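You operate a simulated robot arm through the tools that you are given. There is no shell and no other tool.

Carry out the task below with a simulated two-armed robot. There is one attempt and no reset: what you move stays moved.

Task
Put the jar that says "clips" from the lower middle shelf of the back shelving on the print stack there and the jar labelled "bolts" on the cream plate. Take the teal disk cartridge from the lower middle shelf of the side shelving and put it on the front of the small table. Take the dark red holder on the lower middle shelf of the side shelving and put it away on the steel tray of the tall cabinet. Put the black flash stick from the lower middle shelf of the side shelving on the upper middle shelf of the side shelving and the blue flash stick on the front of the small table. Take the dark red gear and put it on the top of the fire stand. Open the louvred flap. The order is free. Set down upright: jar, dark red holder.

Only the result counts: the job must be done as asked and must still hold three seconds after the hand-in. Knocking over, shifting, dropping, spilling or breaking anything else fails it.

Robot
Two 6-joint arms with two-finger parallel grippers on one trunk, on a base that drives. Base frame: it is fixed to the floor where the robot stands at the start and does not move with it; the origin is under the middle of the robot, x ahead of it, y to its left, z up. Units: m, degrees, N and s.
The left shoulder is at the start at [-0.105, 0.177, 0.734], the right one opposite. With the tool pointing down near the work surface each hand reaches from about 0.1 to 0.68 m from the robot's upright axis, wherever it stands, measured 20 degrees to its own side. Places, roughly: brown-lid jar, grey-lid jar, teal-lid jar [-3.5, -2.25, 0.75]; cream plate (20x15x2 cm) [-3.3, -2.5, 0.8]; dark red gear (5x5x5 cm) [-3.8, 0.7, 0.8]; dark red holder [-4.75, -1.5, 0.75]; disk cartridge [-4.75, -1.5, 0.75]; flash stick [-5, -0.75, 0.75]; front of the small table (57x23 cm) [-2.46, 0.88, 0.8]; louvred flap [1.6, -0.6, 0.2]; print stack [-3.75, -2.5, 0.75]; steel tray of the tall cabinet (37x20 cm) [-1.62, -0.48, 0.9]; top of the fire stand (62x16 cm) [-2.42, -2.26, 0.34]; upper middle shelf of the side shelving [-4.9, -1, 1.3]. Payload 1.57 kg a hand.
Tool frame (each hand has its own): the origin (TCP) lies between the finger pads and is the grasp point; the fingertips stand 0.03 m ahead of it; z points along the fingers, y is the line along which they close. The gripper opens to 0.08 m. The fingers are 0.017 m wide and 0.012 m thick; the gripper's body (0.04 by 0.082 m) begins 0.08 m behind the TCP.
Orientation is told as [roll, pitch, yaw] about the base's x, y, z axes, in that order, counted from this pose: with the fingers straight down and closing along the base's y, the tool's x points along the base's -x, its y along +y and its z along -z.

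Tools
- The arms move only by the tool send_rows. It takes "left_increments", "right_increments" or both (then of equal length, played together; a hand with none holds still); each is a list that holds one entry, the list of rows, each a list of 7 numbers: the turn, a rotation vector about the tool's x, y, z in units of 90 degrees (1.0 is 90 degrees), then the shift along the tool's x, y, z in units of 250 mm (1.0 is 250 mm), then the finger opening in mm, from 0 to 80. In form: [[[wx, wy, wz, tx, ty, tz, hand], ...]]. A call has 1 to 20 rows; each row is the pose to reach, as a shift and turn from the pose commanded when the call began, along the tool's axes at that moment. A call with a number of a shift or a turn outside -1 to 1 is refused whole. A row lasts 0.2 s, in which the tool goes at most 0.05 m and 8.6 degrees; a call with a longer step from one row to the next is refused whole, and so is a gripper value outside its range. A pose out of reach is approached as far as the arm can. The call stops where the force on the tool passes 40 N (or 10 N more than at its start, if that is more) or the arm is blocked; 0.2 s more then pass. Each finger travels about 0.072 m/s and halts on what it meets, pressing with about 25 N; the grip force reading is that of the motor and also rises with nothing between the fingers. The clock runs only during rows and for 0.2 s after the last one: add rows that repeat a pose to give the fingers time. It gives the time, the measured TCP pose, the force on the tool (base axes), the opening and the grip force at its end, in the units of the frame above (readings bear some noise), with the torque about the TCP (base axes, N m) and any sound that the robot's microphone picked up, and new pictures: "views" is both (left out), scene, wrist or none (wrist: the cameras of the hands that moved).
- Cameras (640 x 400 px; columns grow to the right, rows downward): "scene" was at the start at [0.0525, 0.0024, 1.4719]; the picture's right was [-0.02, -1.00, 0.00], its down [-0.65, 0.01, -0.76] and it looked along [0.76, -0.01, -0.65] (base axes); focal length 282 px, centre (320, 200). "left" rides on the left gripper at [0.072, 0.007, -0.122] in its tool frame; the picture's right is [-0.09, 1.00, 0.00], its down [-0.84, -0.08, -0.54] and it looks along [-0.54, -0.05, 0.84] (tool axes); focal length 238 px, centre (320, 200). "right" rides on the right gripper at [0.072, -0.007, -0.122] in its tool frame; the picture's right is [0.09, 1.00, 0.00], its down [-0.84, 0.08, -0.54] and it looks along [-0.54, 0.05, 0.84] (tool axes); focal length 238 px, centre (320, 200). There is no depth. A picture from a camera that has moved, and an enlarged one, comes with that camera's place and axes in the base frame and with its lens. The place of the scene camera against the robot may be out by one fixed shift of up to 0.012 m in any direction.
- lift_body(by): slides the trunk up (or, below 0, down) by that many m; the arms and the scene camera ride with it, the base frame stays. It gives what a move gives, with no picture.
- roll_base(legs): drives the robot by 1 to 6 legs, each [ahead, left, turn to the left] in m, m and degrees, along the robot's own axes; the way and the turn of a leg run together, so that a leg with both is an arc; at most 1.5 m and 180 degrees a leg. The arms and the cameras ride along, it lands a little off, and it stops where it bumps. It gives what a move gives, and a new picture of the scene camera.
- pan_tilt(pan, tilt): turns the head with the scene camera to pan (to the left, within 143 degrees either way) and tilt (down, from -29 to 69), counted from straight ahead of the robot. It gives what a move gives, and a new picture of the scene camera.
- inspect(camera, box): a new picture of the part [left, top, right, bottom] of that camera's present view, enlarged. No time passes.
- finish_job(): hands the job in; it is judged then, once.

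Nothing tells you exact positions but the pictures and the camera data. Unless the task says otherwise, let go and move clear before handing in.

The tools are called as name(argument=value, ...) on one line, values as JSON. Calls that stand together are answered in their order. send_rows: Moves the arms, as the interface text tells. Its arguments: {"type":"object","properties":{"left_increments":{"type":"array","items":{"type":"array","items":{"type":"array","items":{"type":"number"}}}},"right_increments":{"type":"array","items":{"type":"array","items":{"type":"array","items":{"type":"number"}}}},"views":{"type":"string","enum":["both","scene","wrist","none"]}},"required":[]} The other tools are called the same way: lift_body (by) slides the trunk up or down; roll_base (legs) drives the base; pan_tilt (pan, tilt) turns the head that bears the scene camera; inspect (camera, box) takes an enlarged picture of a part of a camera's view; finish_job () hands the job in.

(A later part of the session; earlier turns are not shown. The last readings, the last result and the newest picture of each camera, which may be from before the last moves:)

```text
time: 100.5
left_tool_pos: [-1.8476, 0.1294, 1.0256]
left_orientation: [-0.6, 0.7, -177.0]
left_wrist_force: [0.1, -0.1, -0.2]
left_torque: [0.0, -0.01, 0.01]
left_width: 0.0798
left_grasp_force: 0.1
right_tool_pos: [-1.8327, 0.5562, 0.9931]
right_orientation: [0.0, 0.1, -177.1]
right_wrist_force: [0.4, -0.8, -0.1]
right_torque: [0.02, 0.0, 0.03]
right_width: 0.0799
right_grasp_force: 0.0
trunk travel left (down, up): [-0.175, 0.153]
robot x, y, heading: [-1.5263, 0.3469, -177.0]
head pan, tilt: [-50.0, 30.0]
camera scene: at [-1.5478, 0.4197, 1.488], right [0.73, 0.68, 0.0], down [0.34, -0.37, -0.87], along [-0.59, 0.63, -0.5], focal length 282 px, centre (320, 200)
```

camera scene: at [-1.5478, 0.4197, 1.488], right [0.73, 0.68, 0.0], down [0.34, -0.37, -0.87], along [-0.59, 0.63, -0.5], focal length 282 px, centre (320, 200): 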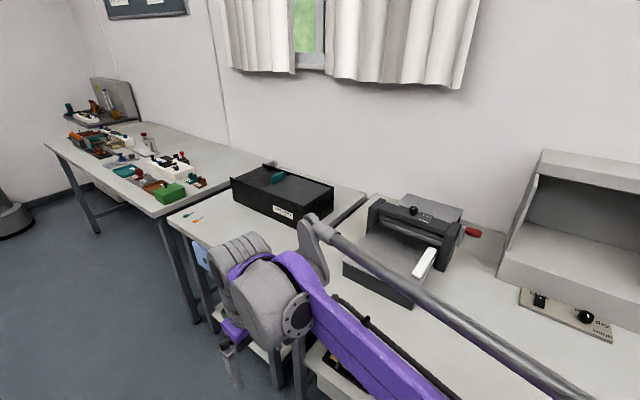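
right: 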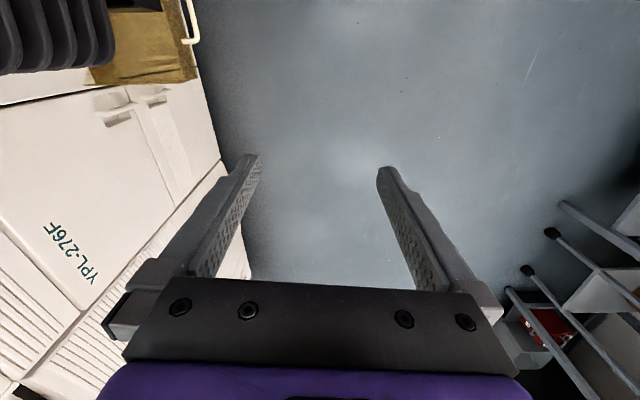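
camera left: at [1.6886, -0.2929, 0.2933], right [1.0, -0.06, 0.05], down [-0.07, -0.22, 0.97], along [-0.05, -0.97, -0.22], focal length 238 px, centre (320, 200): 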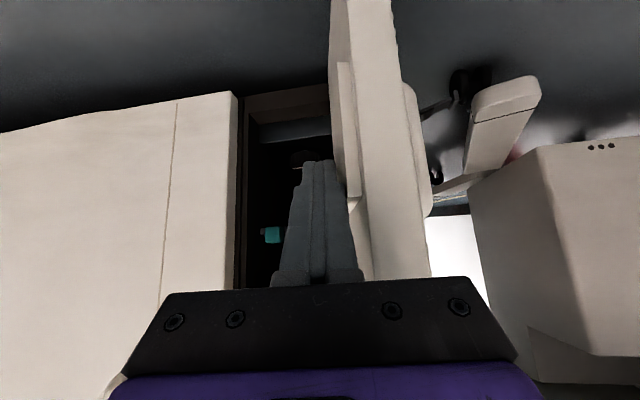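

Layout is clear: side shelving at the far wall (x≈-4.9), back shelving on the left (y≈-2.5), a table with displays between, small table on the right. I drive on between them.

roll_base(legs=[[1.4, 0, -3]])

pan_tilt(pan=20, tilt=25)

pan_tilt(pan=70, tilt=25)

pan_tilt(pan=125, tilt=25)

pan_tilt(pan=-40, tilt=35)

pan_tilt(pan=-100, tilt=35)

```text
time: 107.6
left_tool_pos: [-3.2635, 0.1022, 1.0253]
left_orientation: [-0.6, 0.8, -179.7]
left_wrist_force: [0.1, 0.8, 0.3]
left_torque: [0.01, 0.01, 0.02]
left_width: 0.08
left_grasp_force: 0.1
right_tool_pos: [-3.2291, 0.5287, 0.994]
right_orientation: [0.1, 0.0, -179.6]
right_wrist_force: [-0.2, -0.1, -0.1]
right_torque: [0.0, 0.0, -0.05]
right_width: 0.0802
right_grasp_force: 0.1
trunk travel left (down, up): [-0.175, 0.153]
robot x, y, heading: [-2.9317, 0.3059, -179.9]
head pan, tilt: [-50.0, 30.0]
camera scene: at [-2.952, 0.3798, 1.4879], right [0.76, 0.65, 0.0], down [0.32, -0.38, -0.87], along [-0.56, 0.66, -0.5], focal length 282 px, centre (320, 200)
```

scene: 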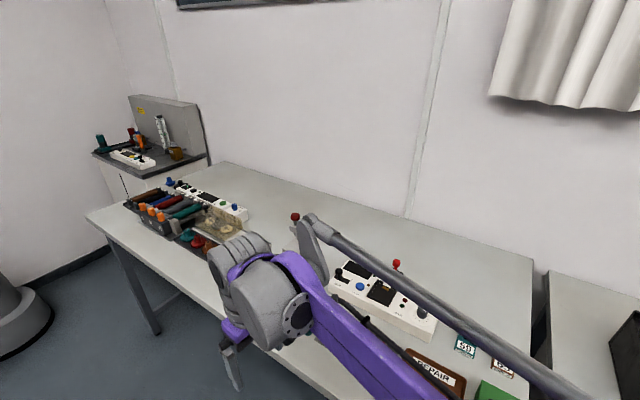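

```text
time: 109.0
left_tool_pos: [-3.2631, 0.1019, 1.025]
left_orientation: [-0.6, 0.7, -179.7]
left_wrist_force: [-0.3, -0.4, 0.1]
left_torque: [0.03, 0.01, 0.0]
left_width: 0.0799
left_grasp_force: 0.0
right_tool_pos: [-3.2299, 0.5291, 0.9938]
right_orientation: [0.0, 0.0, -179.6]
right_wrist_force: [-0.4, -0.2, 0.3]
right_torque: [0.01, 0.03, 0.02]
right_width: 0.0801
right_grasp_force: 0.1
trunk travel left (down, up): [-0.175, 0.153]
robot x, y, heading: [-2.9361, 0.3085, -179.3]
head pan, tilt: [20.0, 25.0]
camera scene: at [-2.9797, 0.2789, 1.4959], right [-0.35, 0.94, 0.0], down [0.4, 0.15, -0.91], along [-0.85, -0.31, -0.42], focal length 282 px, centre (320, 200)
```

scene: 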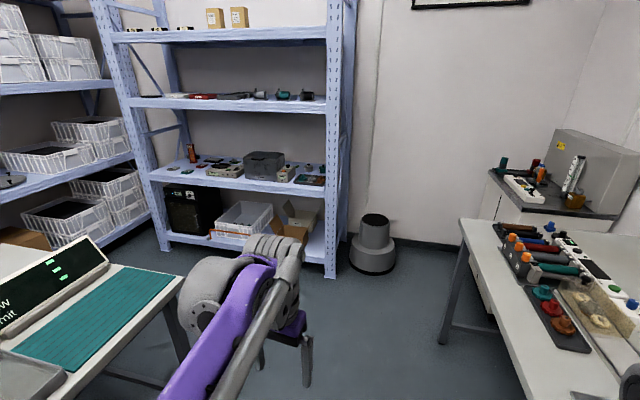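

```text
time: 110.2
left_tool_pos: [-3.2629, 0.1023, 1.025]
left_orientation: [-0.6, 0.7, -179.7]
left_wrist_force: [0.4, -0.1, 0.6]
left_torque: [-0.03, 0.04, 0.02]
left_width: 0.0801
left_grasp_force: 0.0
right_tool_pos: [-3.2287, 0.5286, 0.9933]
right_orientation: [0.0, 0.0, -179.6]
right_wrist_force: [0.1, -0.9, -1.4]
right_torque: [0.03, -0.02, -0.02]
right_width: 0.0799
right_grasp_force: 0.1
trunk travel left (down, up): [-0.175, 0.153]
robot x, y, heading: [-2.9344, 0.3076, -179.7]
head pan, tilt: [70.0, 25.0]
camera scene: at [-2.9243, 0.2241, 1.4959], right [-0.94, 0.34, 0.0], down [0.14, 0.4, -0.91], along [-0.31, -0.85, -0.42], focal length 282 px, centre (320, 200)
```

scene: 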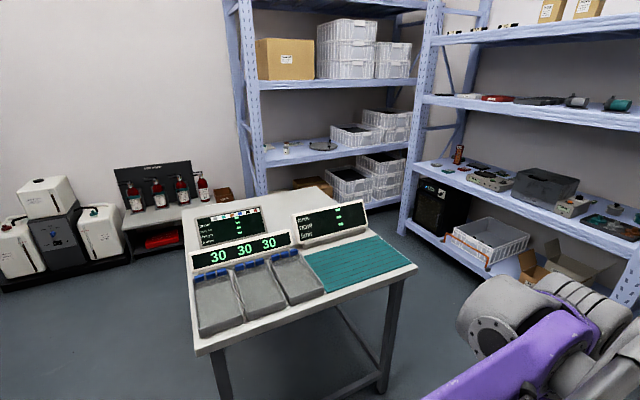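

```text
time: 111.4
left_tool_pos: [-3.2637, 0.1015, 1.0245]
left_orientation: [-0.7, 0.7, -179.7]
left_wrist_force: [-0.5, -0.3, 0.3]
left_torque: [0.02, -0.03, 0.02]
left_width: 0.08
left_grasp_force: 0.0
right_tool_pos: [-3.2291, 0.5295, 0.9928]
right_orientation: [0.0, 0.1, -179.6]
right_wrist_force: [0.0, 0.9, 0.0]
right_torque: [0.0, 0.01, 0.0]
right_width: 0.08
right_grasp_force: 0.2
trunk travel left (down, up): [-0.175, 0.153]
robot x, y, heading: [-2.9349, 0.3117, -179.6]
head pan, tilt: [125.0, 25.0]
camera scene: at [-2.84, 0.2357, 1.4959], right [-0.82, -0.58, 0.0], down [-0.24, 0.34, -0.91], along [0.52, -0.74, -0.42], focal length 282 px, centre (320, 200)
```

scene: 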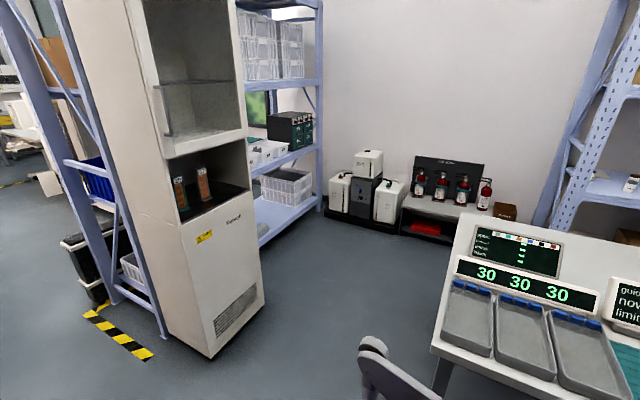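

```text
time: 113.9
left_tool_pos: [-3.2627, 0.102, 1.0257]
left_orientation: [-0.7, 0.7, -179.7]
left_wrist_force: [0.0, 0.0, 0.1]
left_torque: [-0.01, 0.01, -0.01]
left_width: 0.0798
left_grasp_force: 0.1
right_tool_pos: [-3.2288, 0.5294, 0.993]
right_orientation: [0.0, 0.0, -179.7]
right_wrist_force: [-0.3, 0.3, -0.2]
right_torque: [0.02, -0.01, -0.01]
right_width: 0.08
right_grasp_force: 0.0
trunk travel left (down, up): [-0.175, 0.153]
robot x, y, heading: [-2.9345, 0.3077, -179.4]
head pan, tilt: [-40.0, 35.0]
camera scene: at [-2.9611, 0.3671, 1.4802], right [0.64, 0.77, 0.0], down [0.44, -0.37, -0.82], along [-0.63, 0.52, -0.57], focal length 282 px, centre (320, 200)
```

scene: 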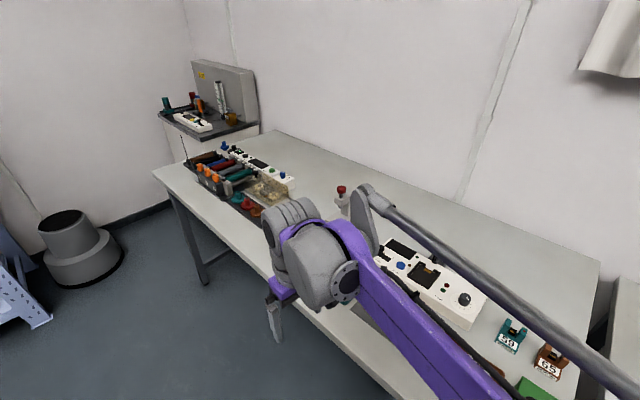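

```text
time: 115.2
left_tool_pos: [-3.2632, 0.1022, 1.0256]
left_orientation: [-0.6, 0.7, -179.7]
left_wrist_force: [-0.7, 0.1, 0.6]
left_torque: [-0.04, 0.0, 0.02]
left_width: 0.0802
left_grasp_force: 0.1
right_tool_pos: [-3.2282, 0.5283, 0.9939]
right_orientation: [0.0, 0.0, -179.5]
right_wrist_force: [-0.4, -0.2, -0.2]
right_torque: [-0.02, 0.01, 0.02]
right_width: 0.0799
right_grasp_force: 0.1
trunk travel left (down, up): [-0.175, 0.153]
robot x, y, heading: [-2.9346, 0.3094, -179.8]
head pan, tilt: [-100.0, 35.0]
camera scene: at [-2.8786, 0.3977, 1.4802], right [0.99, -0.17, 0.0], down [-0.1, -0.57, -0.82], along [0.14, 0.81, -0.57], focal length 282 px, centre (320, 200)
```

scene: 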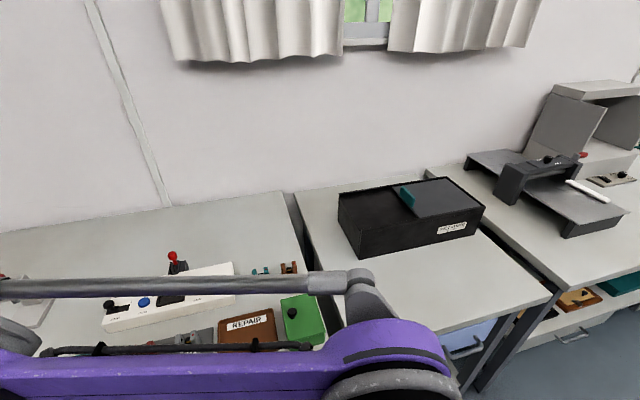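

I identify the gears on the bench ahead-right. Let me zoom in on them and the shelf items.

pan_tilt(pan=-15, tilt=35)

inspect(camera="scene", box=[240, 60, 440, 260])

pan_tilt(pan=40, tilt=20)

inspect(camera="scene", box=[240, 100, 480, 250])

```text
time: 116.8
left_tool_pos: [-3.263, 0.1018, 1.0258]
left_orientation: [-0.6, 0.6, -179.7]
left_wrist_force: [-0.1, -0.5, -0.8]
left_torque: [0.02, -0.02, 0.03]
left_width: 0.08
left_grasp_force: 0.2
right_tool_pos: [-3.2292, 0.5291, 0.9935]
right_orientation: [0.0, 0.0, -179.6]
right_wrist_force: [0.5, 0.0, 0.4]
right_torque: [-0.02, -0.01, -0.02]
right_width: 0.08
right_grasp_force: 0.0
trunk travel left (down, up): [-0.175, 0.153]
robot x, y, heading: [-2.9315, 0.3069, -179.5]
head pan, tilt: [-15.0, 35.0]
camera scene: at [-2.9785, 0.3332, 1.4802], right [0.25, 0.97, 0.0], down [0.55, -0.15, -0.82], along [-0.79, 0.21, -0.57], focal length 282 px, centre (320, 200)
```

scene: 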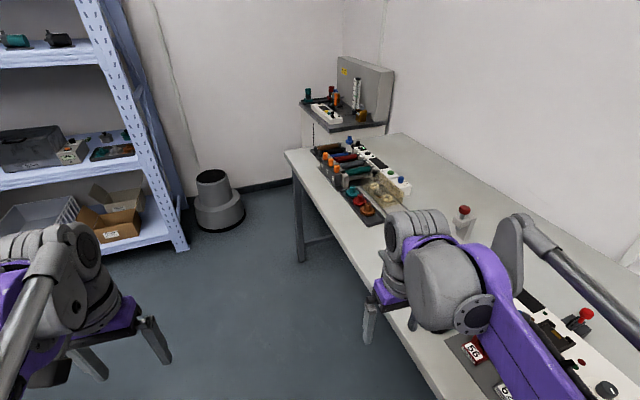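

```text
2.00 times, centred on (340, 160) of scene
camera zoom: at [-2.9785, 0.3332, 1.4802], right [0.25, 0.97, 0.0], down [0.55, -0.15, -0.82], along [-0.79, 0.21, -0.57], focal length 565 px, centre (280, 280)
```

zoom: 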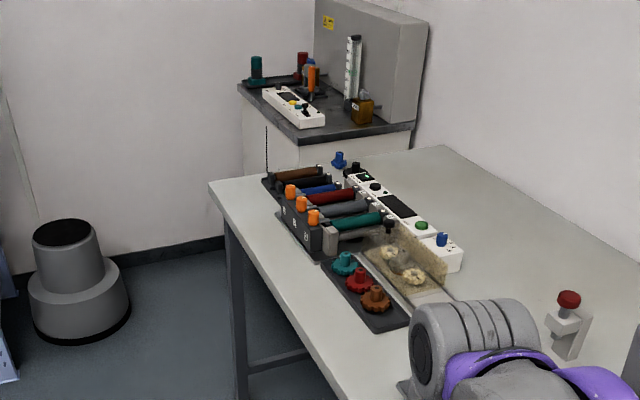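

```text
time: 118.0
left_tool_pos: [-3.2628, 0.1021, 1.0258]
left_orientation: [-0.5, 0.7, -179.6]
left_wrist_force: [-0.3, 0.4, 0.3]
left_torque: [0.01, 0.0, 0.02]
left_width: 0.0799
left_grasp_force: 0.1
right_tool_pos: [-3.2289, 0.529, 0.9925]
right_orientation: [0.0, 0.0, -179.6]
right_wrist_force: [0.6, -0.1, 0.2]
right_torque: [-0.04, -0.05, 0.01]
right_width: 0.0799
right_grasp_force: 0.2
trunk travel left (down, up): [-0.175, 0.153]
robot x, y, heading: [-2.9368, 0.3043, -179.6]
head pan, tilt: [40.0, 20.0]
camera scene: at [-2.9643, 0.2506, 1.504], right [-0.65, 0.76, 0.0], down [0.26, 0.22, -0.94], along [-0.72, -0.61, -0.34], focal length 282 px, centre (320, 200)
```

scene: 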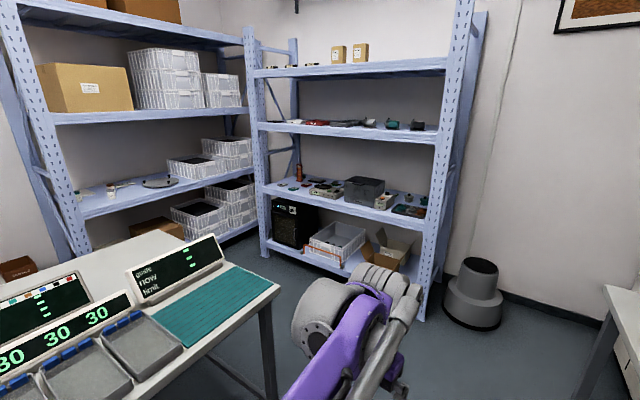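

```text
2.67 times, centred on (360, 175) of scene
camera zoom: at [-2.9643, 0.2506, 1.504], right [-0.65, 0.76, 0.0], down [0.26, 0.22, -0.94], along [-0.72, -0.61, -0.34], focal length 753 px, centre (213, 267)
```

zoom: 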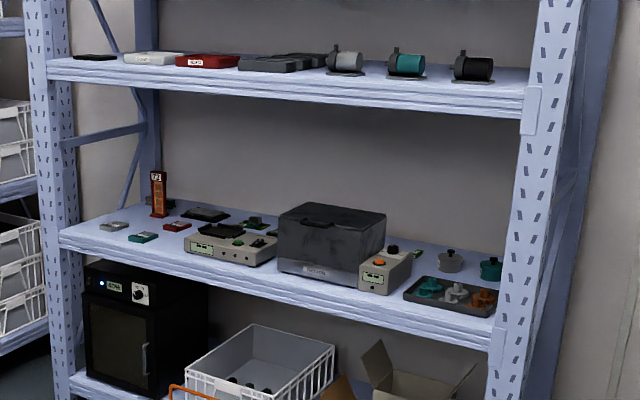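

The dark red gear is the middle one of three at about [-3.85, 0.74]. I raise the trunk slightly and drive nearer.

lift_body(by=0.1)

roll_base(legs=[[0.5, 0, 0]])

pan_tilt(pan=-45, tilt=45)

inspect(camera="right", box=[0, 0, 640, 400])

```text
time: 119.4
left_tool_pos: [-3.2626, 0.1019, 1.1261]
left_orientation: [-0.5, 0.7, -179.6]
left_wrist_force: [-0.3, -0.6, -0.7]
left_torque: [0.01, 0.03, -0.01]
left_width: 0.0797
left_grasp_force: 0.1
right_tool_pos: [-3.229, 0.5284, 1.0928]
right_orientation: [0.0, 0.1, -179.7]
right_wrist_force: [-0.7, -0.4, -0.2]
right_torque: [0.01, 0.01, 0.01]
right_width: 0.0802
right_grasp_force: 0.0
trunk travel left (down, up): [-0.275, 0.053]
robot x, y, heading: [-2.9354, 0.3061, -179.6]
head pan, tilt: [40.0, 20.0]
```

```text
time: 122.3
left_tool_pos: [-3.767, 0.092, 1.1248]
left_orientation: [-0.6, 0.7, -179.0]
left_wrist_force: [-0.2, -0.4, -0.2]
left_torque: [-0.01, -0.02, 0.0]
left_width: 0.0799
left_grasp_force: 0.1
right_tool_pos: [-3.7386, 0.5191, 1.0934]
right_orientation: [0.0, 0.0, -179.0]
right_wrist_force: [-0.2, 0.5, 0.4]
right_torque: [-0.01, -0.03, -0.03]
right_width: 0.0802
right_grasp_force: 0.0
trunk travel left (down, up): [-0.275, 0.053]
robot x, y, heading: [-3.4375, 0.2982, -178.8]
head pan, tilt: [40.0, 20.0]
camera scene: at [-3.4648, 0.2444, 1.6044], right [-0.66, 0.76, 0.0], down [0.26, 0.22, -0.94], along [-0.71, -0.62, -0.34], focal length 282 px, centre (320, 200)
```

scene: 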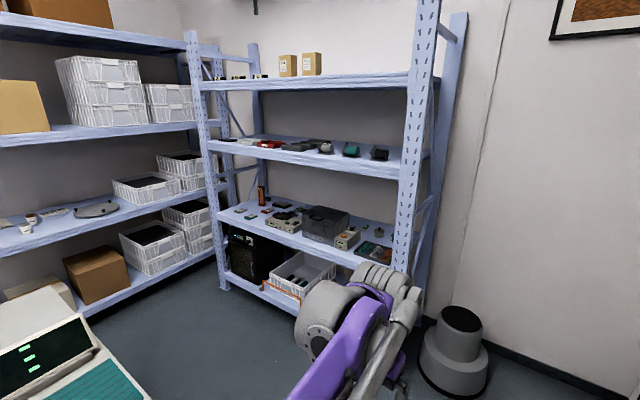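

```text
time: 123.9
left_tool_pos: [-3.7671, 0.0934, 1.1252]
left_orientation: [-0.6, 0.8, -179.0]
left_wrist_force: [0.2, 0.3, 0.2]
left_torque: [0.01, 0.0, -0.02]
left_width: 0.0799
left_grasp_force: 0.0
right_tool_pos: [-3.7371, 0.5194, 1.0923]
right_orientation: [0.0, 0.0, -179.0]
right_wrist_force: [0.1, -0.1, -0.8]
right_torque: [0.02, 0.0, -0.01]
right_width: 0.08
right_grasp_force: 0.0
trunk travel left (down, up): [-0.275, 0.053]
robot x, y, heading: [-3.4415, 0.3007, -178.8]
head pan, tilt: [-45.0, 45.0]
camera scene: at [-3.453, 0.362, 1.5658], right [0.69, 0.72, 0.0], down [0.51, -0.49, -0.71], along [-0.51, 0.49, -0.71], focal length 282 px, centre (320, 200)
```

scene: 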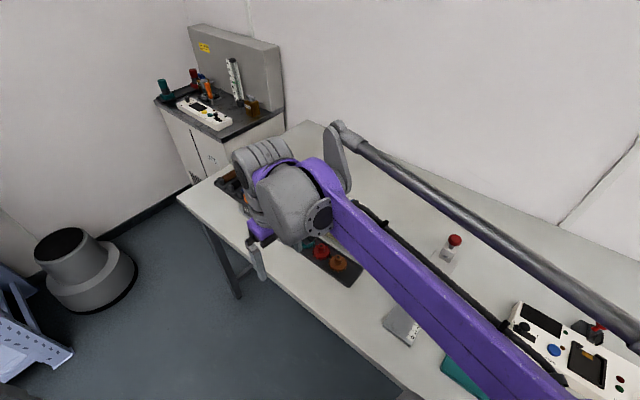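

```text
1.00 times, centred on (320, 200) of right (not enlarged: the box is as wide or as high as the picture)
camera zoom: at [-3.6651, 0.5275, 1.2147], right [0.11, -0.99, 0.0], down [-0.84, -0.09, 0.54], along [-0.54, -0.06, -0.84], focal length 238 px, centre (320, 200)
```

zoom: 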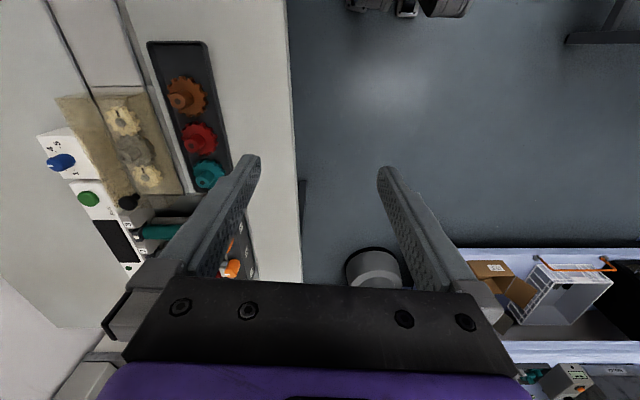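

The red gear sits near [-3.825, 0.722]. I bring the right hand above it.

send_rows(right_increments=[[[0, 0, 0, -0.05, -0.12, 0.03, 80], [0, 0, 0, -0.1, -0.24, 0.08, 80], [0, 0, 0, -0.15, -0.36, 0.14, 80], [0, 0, 0, -0.2, -0.48, 0.22, 76], [0, 0, 0, -0.25, -0.6, 0.3, 72], [0, 0, 0, -0.3, -0.72, 0.38, 68], [0, 0, 0, -0.338, -0.818, 0.46, 64], [0, 0, 0, -0.338, -0.818, 0.48, 62], [0, 0, 0, -0.338, -0.818, 0.48, 62]]], views="both")

```text
time: 125.9
left_tool_pos: [-3.7674, 0.0918, 1.1254]
left_orientation: [-0.6, 0.6, -179.1]
left_wrist_force: [0.8, -0.3, -0.3]
left_torque: [0.01, -0.01, -0.01]
left_width: 0.0801
left_grasp_force: 0.1
right_tool_pos: [-3.8237, 0.7267, 0.9719]
right_orientation: [0.0, 0.0, -179.0]
right_wrist_force: [-1.0, 0.2, 0.3]
right_torque: [0.02, -0.02, 0.0]
right_width: 0.062
right_grasp_force: 0.1
trunk travel left (down, up): [-0.275, 0.053]
robot x, y, heading: [-3.4367, 0.299, -179.1]
head pan, tilt: [-45.0, 45.0]
camera scene: at [-3.4531, 0.3623, 1.5658], right [0.69, 0.72, 0.0], down [0.51, -0.49, -0.71], along [-0.51, 0.49, -0.71], focal length 282 px, centre (320, 200)
camera right: at [-3.7521, 0.7338, 1.0935], right [0.11, -0.99, 0.0], down [-0.84, -0.09, 0.54], along [-0.54, -0.06, -0.84], focal length 238 px, centre (320, 200)
```

scene: 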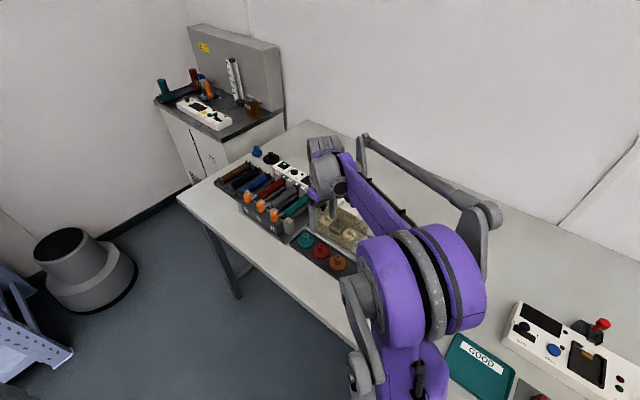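
right: 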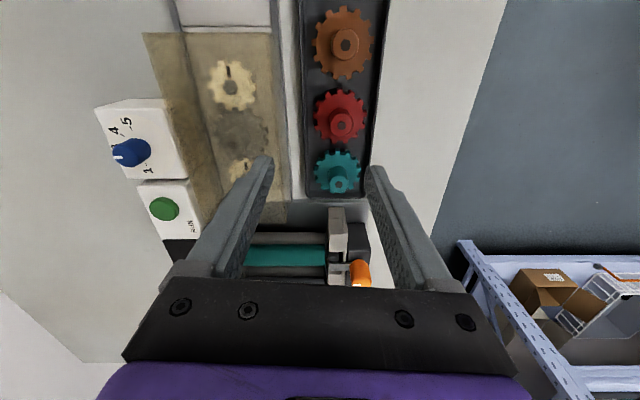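

Triangulation puts the gear at about [-3.81, 0.706] with its middle near z≈0.84. I descend part-way and check.

send_rows(right_increments=[[[0, 0, 0, 0.03, 0.04, 0.1, 62], [0, 0, 0, 0.049, 0.084, 0.2, 62], [0, 0, 0, 0.049, 0.084, 0.3, 62], [0, 0, 0, 0.049, 0.084, 0.3, 62]]], views="wrist")

```text
time: 126.9
left_tool_pos: [-3.7671, 0.0922, 1.1255]
left_orientation: [-0.5, 0.7, -179.1]
left_wrist_force: [0.5, 0.2, 0.1]
left_torque: [-0.01, 0.01, -0.01]
left_width: 0.08
left_grasp_force: 0.0
right_tool_pos: [-3.8119, 0.7017, 0.8968]
right_orientation: [0.0, -0.1, -179.0]
right_wrist_force: [0.0, -0.3, -0.7]
right_torque: [-0.01, 0.01, 0.03]
right_width: 0.0623
right_grasp_force: 0.1
trunk travel left (down, up): [-0.275, 0.053]
robot x, y, heading: [-3.439, 0.3029, -179.0]
head pan, tilt: [-45.0, 45.0]
camera right: at [-3.7401, 0.7091, 1.0185], right [0.11, -0.99, 0.0], down [-0.84, -0.09, 0.54], along [-0.54, -0.06, -0.84], focal length 238 px, centre (320, 200)
```

right: 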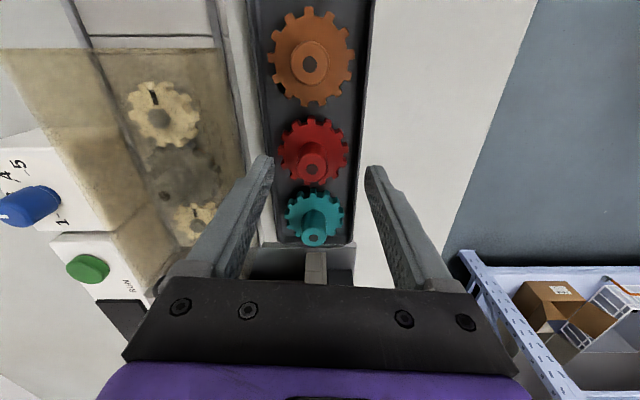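

The gear is centred within a few mm. I correct, descend and grip.

send_rows(right_increments=[[[0, 0, 0, 0, -0.025, 0.05, 62], [0, 0, 0, 0, -0.025, 0.1, 62], [0, 0, 0, 0, -0.025, 0.15, 62], [0, 0, 0, 0, -0.025, 0.2, 62], [0, 0, 0, 0, -0.025, 0.2, 40], [0, 0, 0, 0, -0.025, 0.2, 10], [0, 0, 0, 0, -0.025, 0.2, 10]]], views="wrist")

```text
time: 127.8
left_tool_pos: [-3.767, 0.0919, 1.1268]
left_orientation: [-0.7, 0.8, -178.9]
left_wrist_force: [0.0, 0.2, 0.5]
left_torque: [-0.02, 0.01, -0.01]
left_width: 0.0802
left_grasp_force: 0.1
right_tool_pos: [-3.8125, 0.7079, 0.866]
right_orientation: [0.0, 0.1, -179.0]
right_wrist_force: [2.7, -3.3, 21.7]
right_torque: [0.14, 0.03, -0.08]
right_width: 0.0612
right_grasp_force: 0.1
trunk travel left (down, up): [-0.275, 0.053]
robot x, y, heading: [-3.4405, 0.3033, -179.0]
head pan, tilt: [-45.0, 45.0]
stopped in row 4 (right hand): the force on the tool passed its limit at 62 N (the readings are from after the stop); the commanded pose is now the measured one
camera right: at [-3.74, 0.7157, 0.9875], right [0.11, -0.99, 0.0], down [-0.84, -0.09, 0.54], along [-0.54, -0.06, -0.84], focal length 238 px, centre (320, 200)
```

right: 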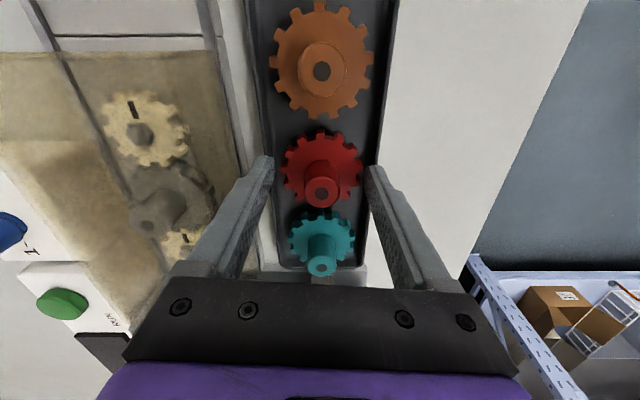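

The fingertips touched the tray rim; the hub top is at z≈0.866, so I lift slightly and grip the hub instead.

send_rows(right_increments=[[[0, 0, 0, 0, 0, -0.012, 62], [0, 0, 0, 0, 0, -0.012, 40], [0, 0, 0, 0, 0, -0.012, 20], [0, 0, 0, 0, 0, -0.012, 5], [0, 0, 0, 0, 0, -0.012, 0], [0, 0, 0, 0, 0, -0.012, 0], [0, 0, 0, 0, 0, -0.012, 0]]], views="wrist")

```text
time: 129.3
left_tool_pos: [-3.7681, 0.0923, 1.1259]
left_orientation: [-0.6, 0.7, -179.1]
left_wrist_force: [0.4, -0.8, 1.1]
left_torque: [0.0, 0.0, -0.02]
left_width: 0.0802
left_grasp_force: 0.1
right_tool_pos: [-3.8129, 0.7085, 0.8672]
right_orientation: [0.0, 0.1, -179.0]
right_wrist_force: [-0.7, -0.1, -0.2]
right_torque: [-0.01, 0.0, 0.0]
right_width: 0.047
right_grasp_force: 24.5
trunk travel left (down, up): [-0.275, 0.053]
robot x, y, heading: [-3.4388, 0.3002, -179.2]
head pan, tilt: [-45.0, 45.0]
camera right: at [-3.7407, 0.7167, 0.989], right [0.11, -0.99, 0.0], down [-0.84, -0.09, 0.54], along [-0.54, -0.06, -0.84], focal length 238 px, centre (320, 200)
```

right: 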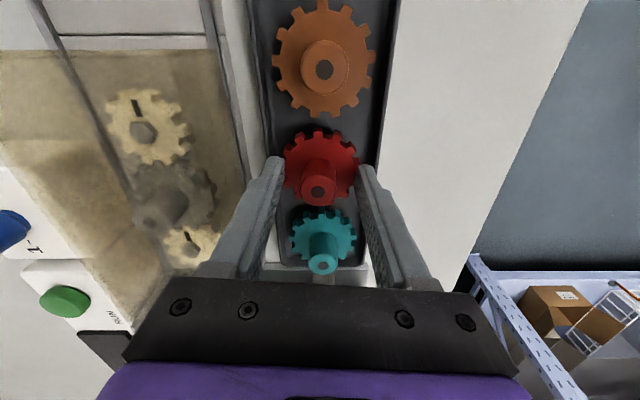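

It caught only the disc's rim; I reopen, lift 8 mm and grip the hub.

send_rows(right_increments=[[[0, 0, 0, 0, 0, 0, 54], [0, 0, 0, 0, 0, 0, 54], [0, 0, 0, 0, 0, -0.028, 54], [0, 0, 0, 0, 0, -0.028, 40], [0, 0, 0, 0, 0, -0.028, 20], [0, 0, 0, 0, 0, -0.028, 5], [0, 0, 0, 0, 0, -0.028, 0], [0, 0, 0, 0, 0, -0.028, 0]]], views="wrist")

```text
time: 131.2
left_tool_pos: [-3.7673, 0.0925, 1.1254]
left_orientation: [-0.7, 0.7, -179.2]
left_wrist_force: [-0.5, -0.5, -0.6]
left_torque: [0.01, 0.01, -0.02]
left_width: 0.08
left_grasp_force: 0.2
right_tool_pos: [-3.8128, 0.7083, 0.8742]
right_orientation: [0.0, 0.1, -179.0]
right_wrist_force: [-0.5, 0.3, 0.8]
right_torque: [0.05, -0.02, 0.04]
right_width: 0.0202
right_grasp_force: 24.6
trunk travel left (down, up): [-0.275, 0.053]
robot x, y, heading: [-3.437, 0.3022, -178.8]
head pan, tilt: [-45.0, 45.0]
camera right: at [-3.7404, 0.7167, 0.9961], right [0.11, -0.99, 0.0], down [-0.84, -0.09, 0.54], along [-0.54, -0.06, -0.84], focal length 238 px, centre (320, 200)
```

right: 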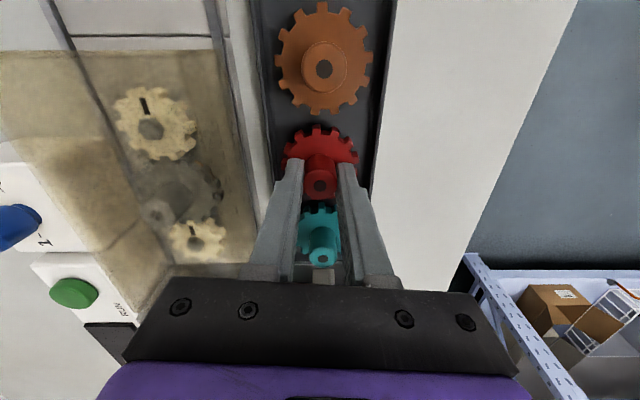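

The hub is gripped (20 mm). I lift the gear.

send_rows(right_increments=[[[0, 0, 0, 0, 0, -0.08, 0], [0, 0, 0, 0, 0, -0.2, 0], [0, 0, 0, 0, 0, -0.4, 0], [0, 0, 0, 0, 0.2, -0.6, 0], [0, 0, 0, 0.1, 0.4, -0.75, 0], [0, 0, 0, 0.2, 0.6, -0.85, 0], [0, 0, 0, 0.3, 0.75, -0.9, 0], [0, 0, 0, 0.3, 0.75, -0.9, 0]]], views="both")

```text
refused: row 4 steps farther than a row can; nothing moved
```

send_rows(right_increments=[[[0, 0, 0, 0, 0, -0.08, 0], [0, 0, 0, 0, 0, -0.2, 0], [0, 0, 0, 0, 0, -0.38, 0], [0, 0, 0, 0, 0, -0.55, 0], [0, 0, 0, 0, 0.15, -0.65, 0], [0, 0, 0, 0.1, 0.3, -0.72, 0], [0, 0, 0, 0.2, 0.45, -0.8, 0], [0, 0, 0, 0.3, 0.6, -0.85, 0], [0, 0, 0, 0.3, 0.75, -0.9, 0]]], views="both")

```text
time: 133.2
left_tool_pos: [-3.7665, 0.0931, 1.125]
left_orientation: [-0.6, 0.9, -179.1]
left_wrist_force: [0.0, 0.2, -0.4]
left_torque: [0.0, -0.03, 0.01]
left_width: 0.0798
left_grasp_force: 0.0
right_tool_pos: [-3.737, 0.5228, 1.1005]
right_orientation: [0.0, 0.1, -179.0]
right_wrist_force: [-1.4, 0.8, -0.5]
right_torque: [0.01, -0.03, 0.02]
right_width: 0.0204
right_grasp_force: 25.3
trunk travel left (down, up): [-0.275, 0.053]
robot x, y, heading: [-3.4403, 0.3003, -178.9]
head pan, tilt: [-45.0, 45.0]
camera scene: at [-3.4535, 0.3619, 1.5658], right [0.69, 0.72, 0.0], down [0.51, -0.49, -0.71], along [-0.51, 0.49, -0.71], focal length 282 px, centre (320, 200)
camera right: at [-3.6649, 0.5308, 1.2213], right [0.11, -0.99, 0.0], down [-0.84, -0.09, 0.54], along [-0.54, -0.06, -0.84], focal length 238 px, centre (320, 200)
```

scene: 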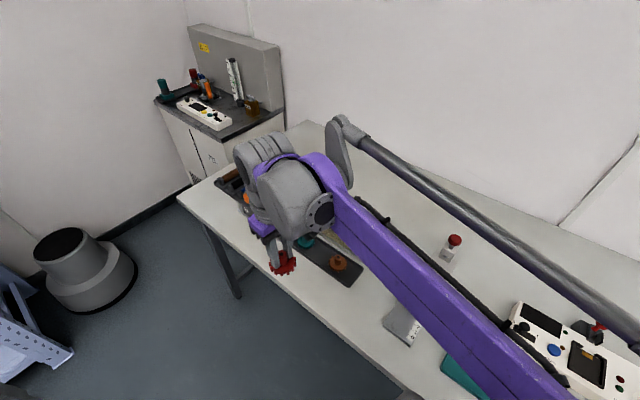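
right: 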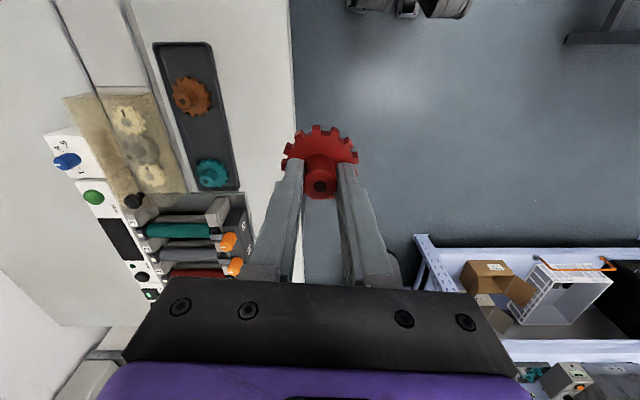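

The gear is in the right hand. Next I drive to the side shelving, facing it.

roll_base(legs=[[0.55, 0, -1], [0, 0.8, 0]])

pan_tilt(pan=0, tilt=40)

pan_tilt(pan=45, tilt=40)

```text
time: 143.2
left_tool_pos: [-4.3175, -0.6926, 1.1261]
left_orientation: [-0.6, 0.6, -179.8]
left_wrist_force: [0.1, 0.0, -0.8]
left_torque: [0.01, 0.01, -0.02]
left_width: 0.08
left_grasp_force: 0.0
right_tool_pos: [-4.2822, -0.2615, 1.0986]
right_orientation: [0.0, 0.2, -179.7]
right_wrist_force: [0.6, -0.3, -0.1]
right_torque: [-0.02, 0.0, -0.02]
right_width: 0.0204
right_grasp_force: 25.4
trunk travel left (down, up): [-0.275, 0.053]
robot x, y, heading: [-3.9859, -0.4868, -179.7]
head pan, tilt: [-45.0, 45.0]
camera scene: at [-4.0001, -0.4269, 1.5658], right [0.7, 0.71, 0.0], down [0.5, -0.5, -0.71], along [-0.5, 0.5, -0.71], focal length 282 px, centre (320, 200)
```

scene: 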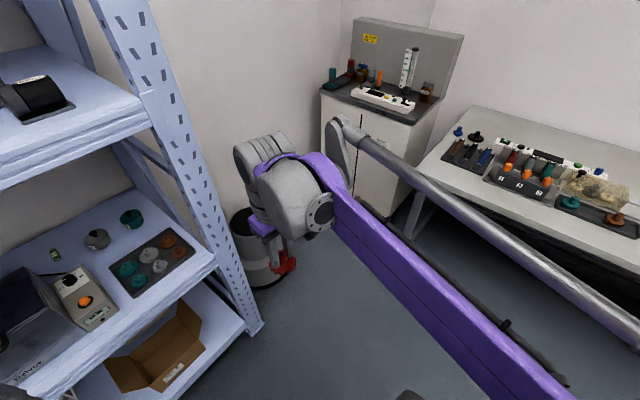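

```text
time: 144.3
left_tool_pos: [-4.3166, -0.6916, 1.1247]
left_orientation: [-0.6, 0.7, -179.9]
left_wrist_force: [0.3, 0.0, -0.1]
left_torque: [-0.01, 0.01, -0.02]
left_width: 0.0798
left_grasp_force: 0.0
right_tool_pos: [-4.282, -0.262, 1.0986]
right_orientation: [0.0, 0.1, -179.8]
right_wrist_force: [0.1, 0.2, -0.1]
right_torque: [0.01, -0.04, 0.01]
right_width: 0.0205
right_grasp_force: 24.8
trunk travel left (down, up): [-0.275, 0.053]
robot x, y, heading: [-3.9875, -0.4879, -179.7]
head pan, tilt: [0.0, 40.0]
camera scene: at [-4.0274, -0.4845, 1.573], right [0.0, 1.0, 0.0], down [0.64, 0.0, -0.77], along [-0.77, 0.0, -0.64], focal length 282 px, centre (320, 200)
```

scene: 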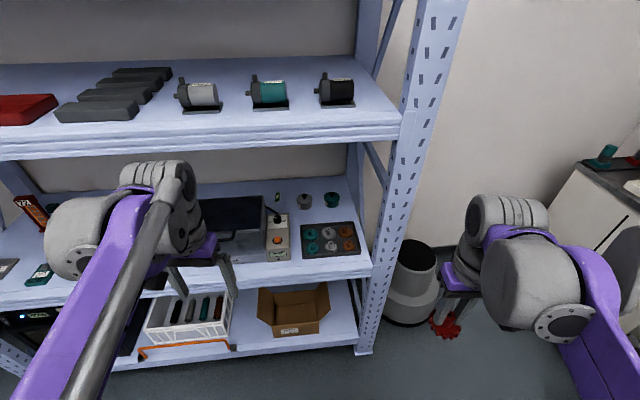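

```text
time: 145.4
left_tool_pos: [-4.3179, -0.6924, 1.1252]
left_orientation: [-0.6, 0.7, -179.8]
left_wrist_force: [-0.2, 0.3, 0.0]
left_torque: [0.02, 0.0, -0.01]
left_width: 0.0802
left_grasp_force: 0.0
right_tool_pos: [-4.2811, -0.2626, 1.0993]
right_orientation: [0.0, 0.0, -179.7]
right_wrist_force: [-0.1, 0.3, -0.9]
right_torque: [0.0, 0.0, 0.03]
right_width: 0.0204
right_grasp_force: 24.8
trunk travel left (down, up): [-0.275, 0.053]
robot x, y, heading: [-3.9875, -0.4874, -179.7]
head pan, tilt: [45.0, 40.0]
camera scene: at [-4.0022, -0.5445, 1.5731], right [-0.71, 0.7, 0.0], down [0.45, 0.46, -0.77], along [-0.54, -0.54, -0.64], focal length 282 px, centre (320, 200)
```

scene: 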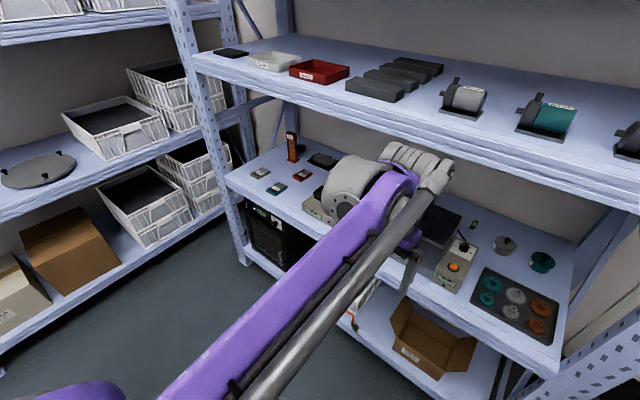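

pan_tilt(pan=5, tilt=30)

inspect(camera="scene", box=[170, 160, 400, 330])

inspect(camera="left", box=[0, 0, 640, 400])

inspect(camera="right", box=[0, 0, 640, 400])

```text
time: 146.5
left_tool_pos: [-4.3168, -0.6923, 1.1254]
left_orientation: [-0.5, 0.6, -179.8]
left_wrist_force: [-0.2, 0.0, -0.9]
left_torque: [-0.02, 0.01, 0.0]
left_width: 0.0801
left_grasp_force: 0.0
right_tool_pos: [-4.2825, -0.2617, 1.0995]
right_orientation: [0.0, 0.1, -179.8]
right_wrist_force: [0.0, -0.1, -0.4]
right_torque: [0.0, -0.02, 0.0]
right_width: 0.0202
right_grasp_force: 25.5
trunk travel left (down, up): [-0.275, 0.053]
robot x, y, heading: [-3.9875, -0.4913, -179.8]
head pan, tilt: [5.0, 30.0]
camera scene: at [-4.0324, -0.4925, 1.5884], right [-0.09, 1.0, 0.0], down [0.5, 0.05, -0.87], along [-0.86, -0.08, -0.5], focal length 282 px, centre (320, 200)
```

scene: 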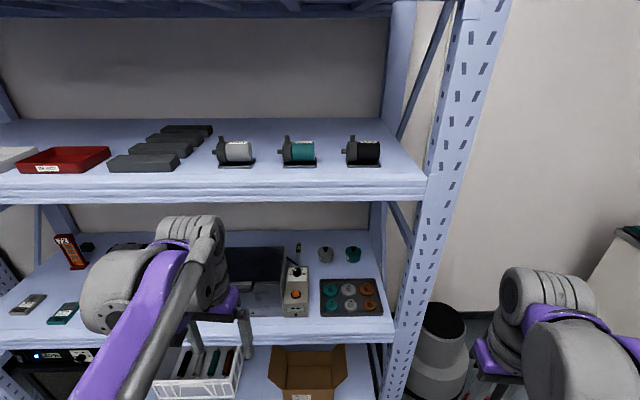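

```text
2.35 times, centred on (285, 245) of scene
camera zoom: at [-4.0324, -0.4925, 1.5884], right [-0.09, 1.0, 0.0], down [0.5, 0.05, -0.87], along [-0.86, -0.08, -0.5], focal length 664 px, centre (402, 94)
```

zoom: 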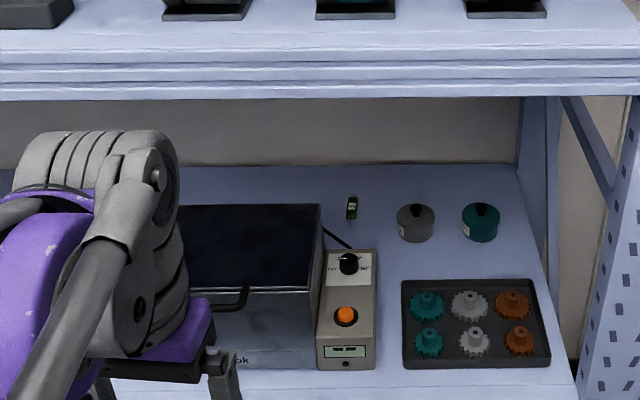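

```text
1.00 times, centred on (320, 200) of left (not enlarged: the box is as wide or as high as the picture)
camera zoom: at [-4.2474, -0.701, 1.248], right [-0.09, -1.0, -0.01], down [-0.84, 0.07, 0.53], along [-0.53, 0.06, -0.85], focal length 238 px, centre (320, 200)
```

zoom: 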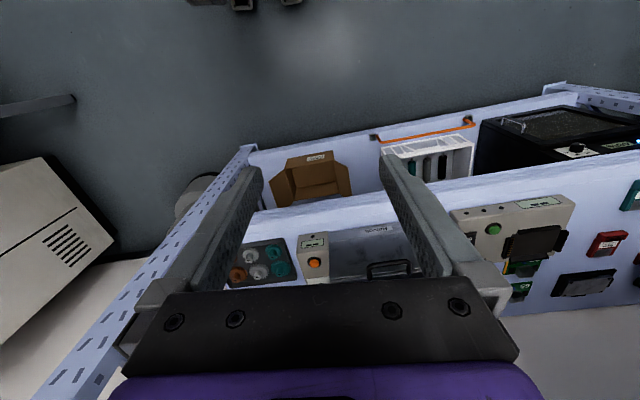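

```text
1.00 times, centred on (320, 200) of right (not enlarged: the box is as wide or as high as the picture)
camera zoom: at [-4.2099, -0.2551, 1.221], right [0.1, -1.0, 0.0], down [-0.84, -0.08, 0.54], along [-0.54, -0.05, -0.84], focal length 238 px, centre (320, 200)
```

zoom: 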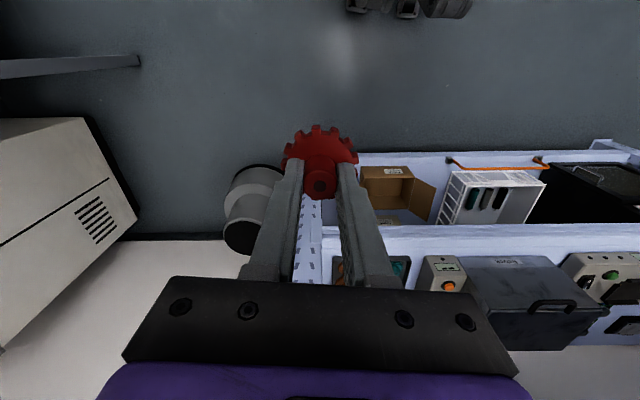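

inspect(camera="scene", box=[280, 220, 320, 250])

pan_tilt(pan=35, tilt=30)

inspect(camera="scene", box=[60, 180, 260, 320])

```text
13.33 times, centred on (300, 235) of scene
camera zoom: at [-4.0324, -0.4925, 1.5884], right [-0.09, 1.0, 0.0], down [0.5, 0.05, -0.87], along [-0.86, -0.08, -0.5], focal length 3764 px, centre (587, -267)
```

zoom: 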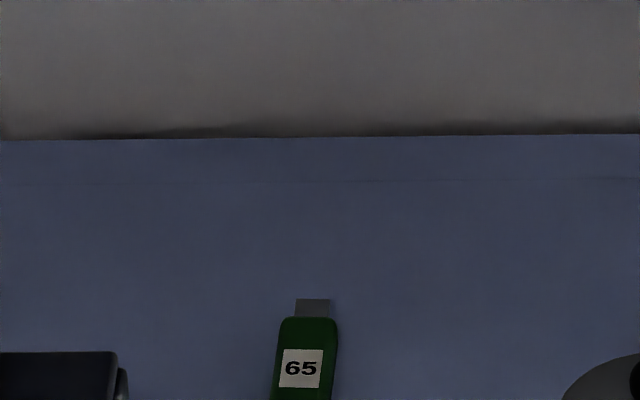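

```text
time: 147.5
left_tool_pos: [-4.318, -0.6932, 1.1249]
left_orientation: [-0.6, 0.7, -179.8]
left_wrist_force: [0.1, -0.4, 0.5]
left_torque: [-0.01, -0.02, 0.0]
left_width: 0.0799
left_grasp_force: 0.1
right_tool_pos: [-4.2831, -0.2618, 1.0998]
right_orientation: [0.0, 0.0, -179.7]
right_wrist_force: [-0.3, 0.2, -0.1]
right_torque: [0.01, 0.02, -0.02]
right_width: 0.0205
right_grasp_force: 24.4
trunk travel left (down, up): [-0.275, 0.053]
robot x, y, heading: [-3.9881, -0.4881, -179.9]
head pan, tilt: [35.0, 30.0]
camera scene: at [-4.0163, -0.5363, 1.5884], right [-0.58, 0.82, 0.0], down [0.41, 0.29, -0.87], along [-0.71, -0.5, -0.5], focal length 282 px, centre (320, 200)
```

scene: 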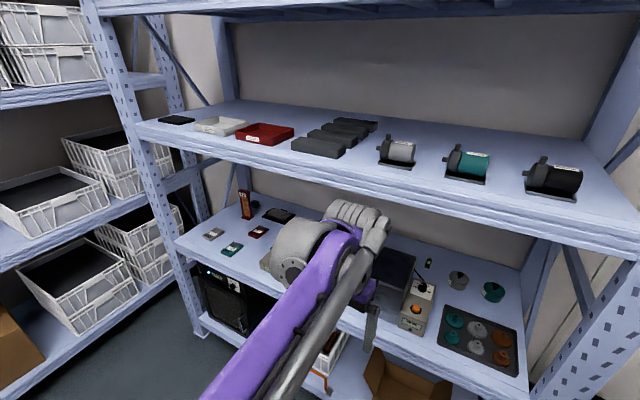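

```text
2.86 times, centred on (160, 250) of scene
camera zoom: at [-4.0163, -0.5363, 1.5884], right [-0.58, 0.82, 0.0], down [0.41, 0.29, -0.87], along [-0.71, -0.5, -0.5], focal length 806 px, centre (777, 57)
```

zoom: 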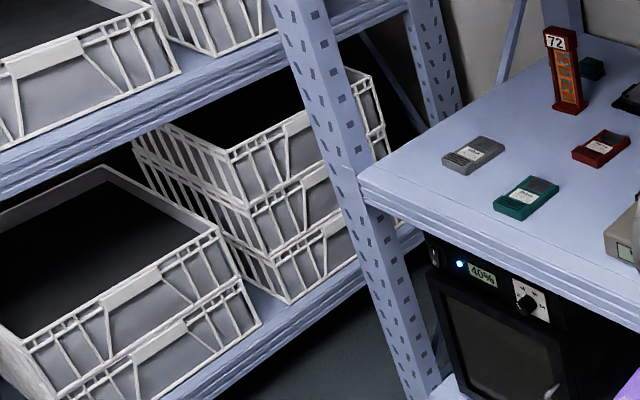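

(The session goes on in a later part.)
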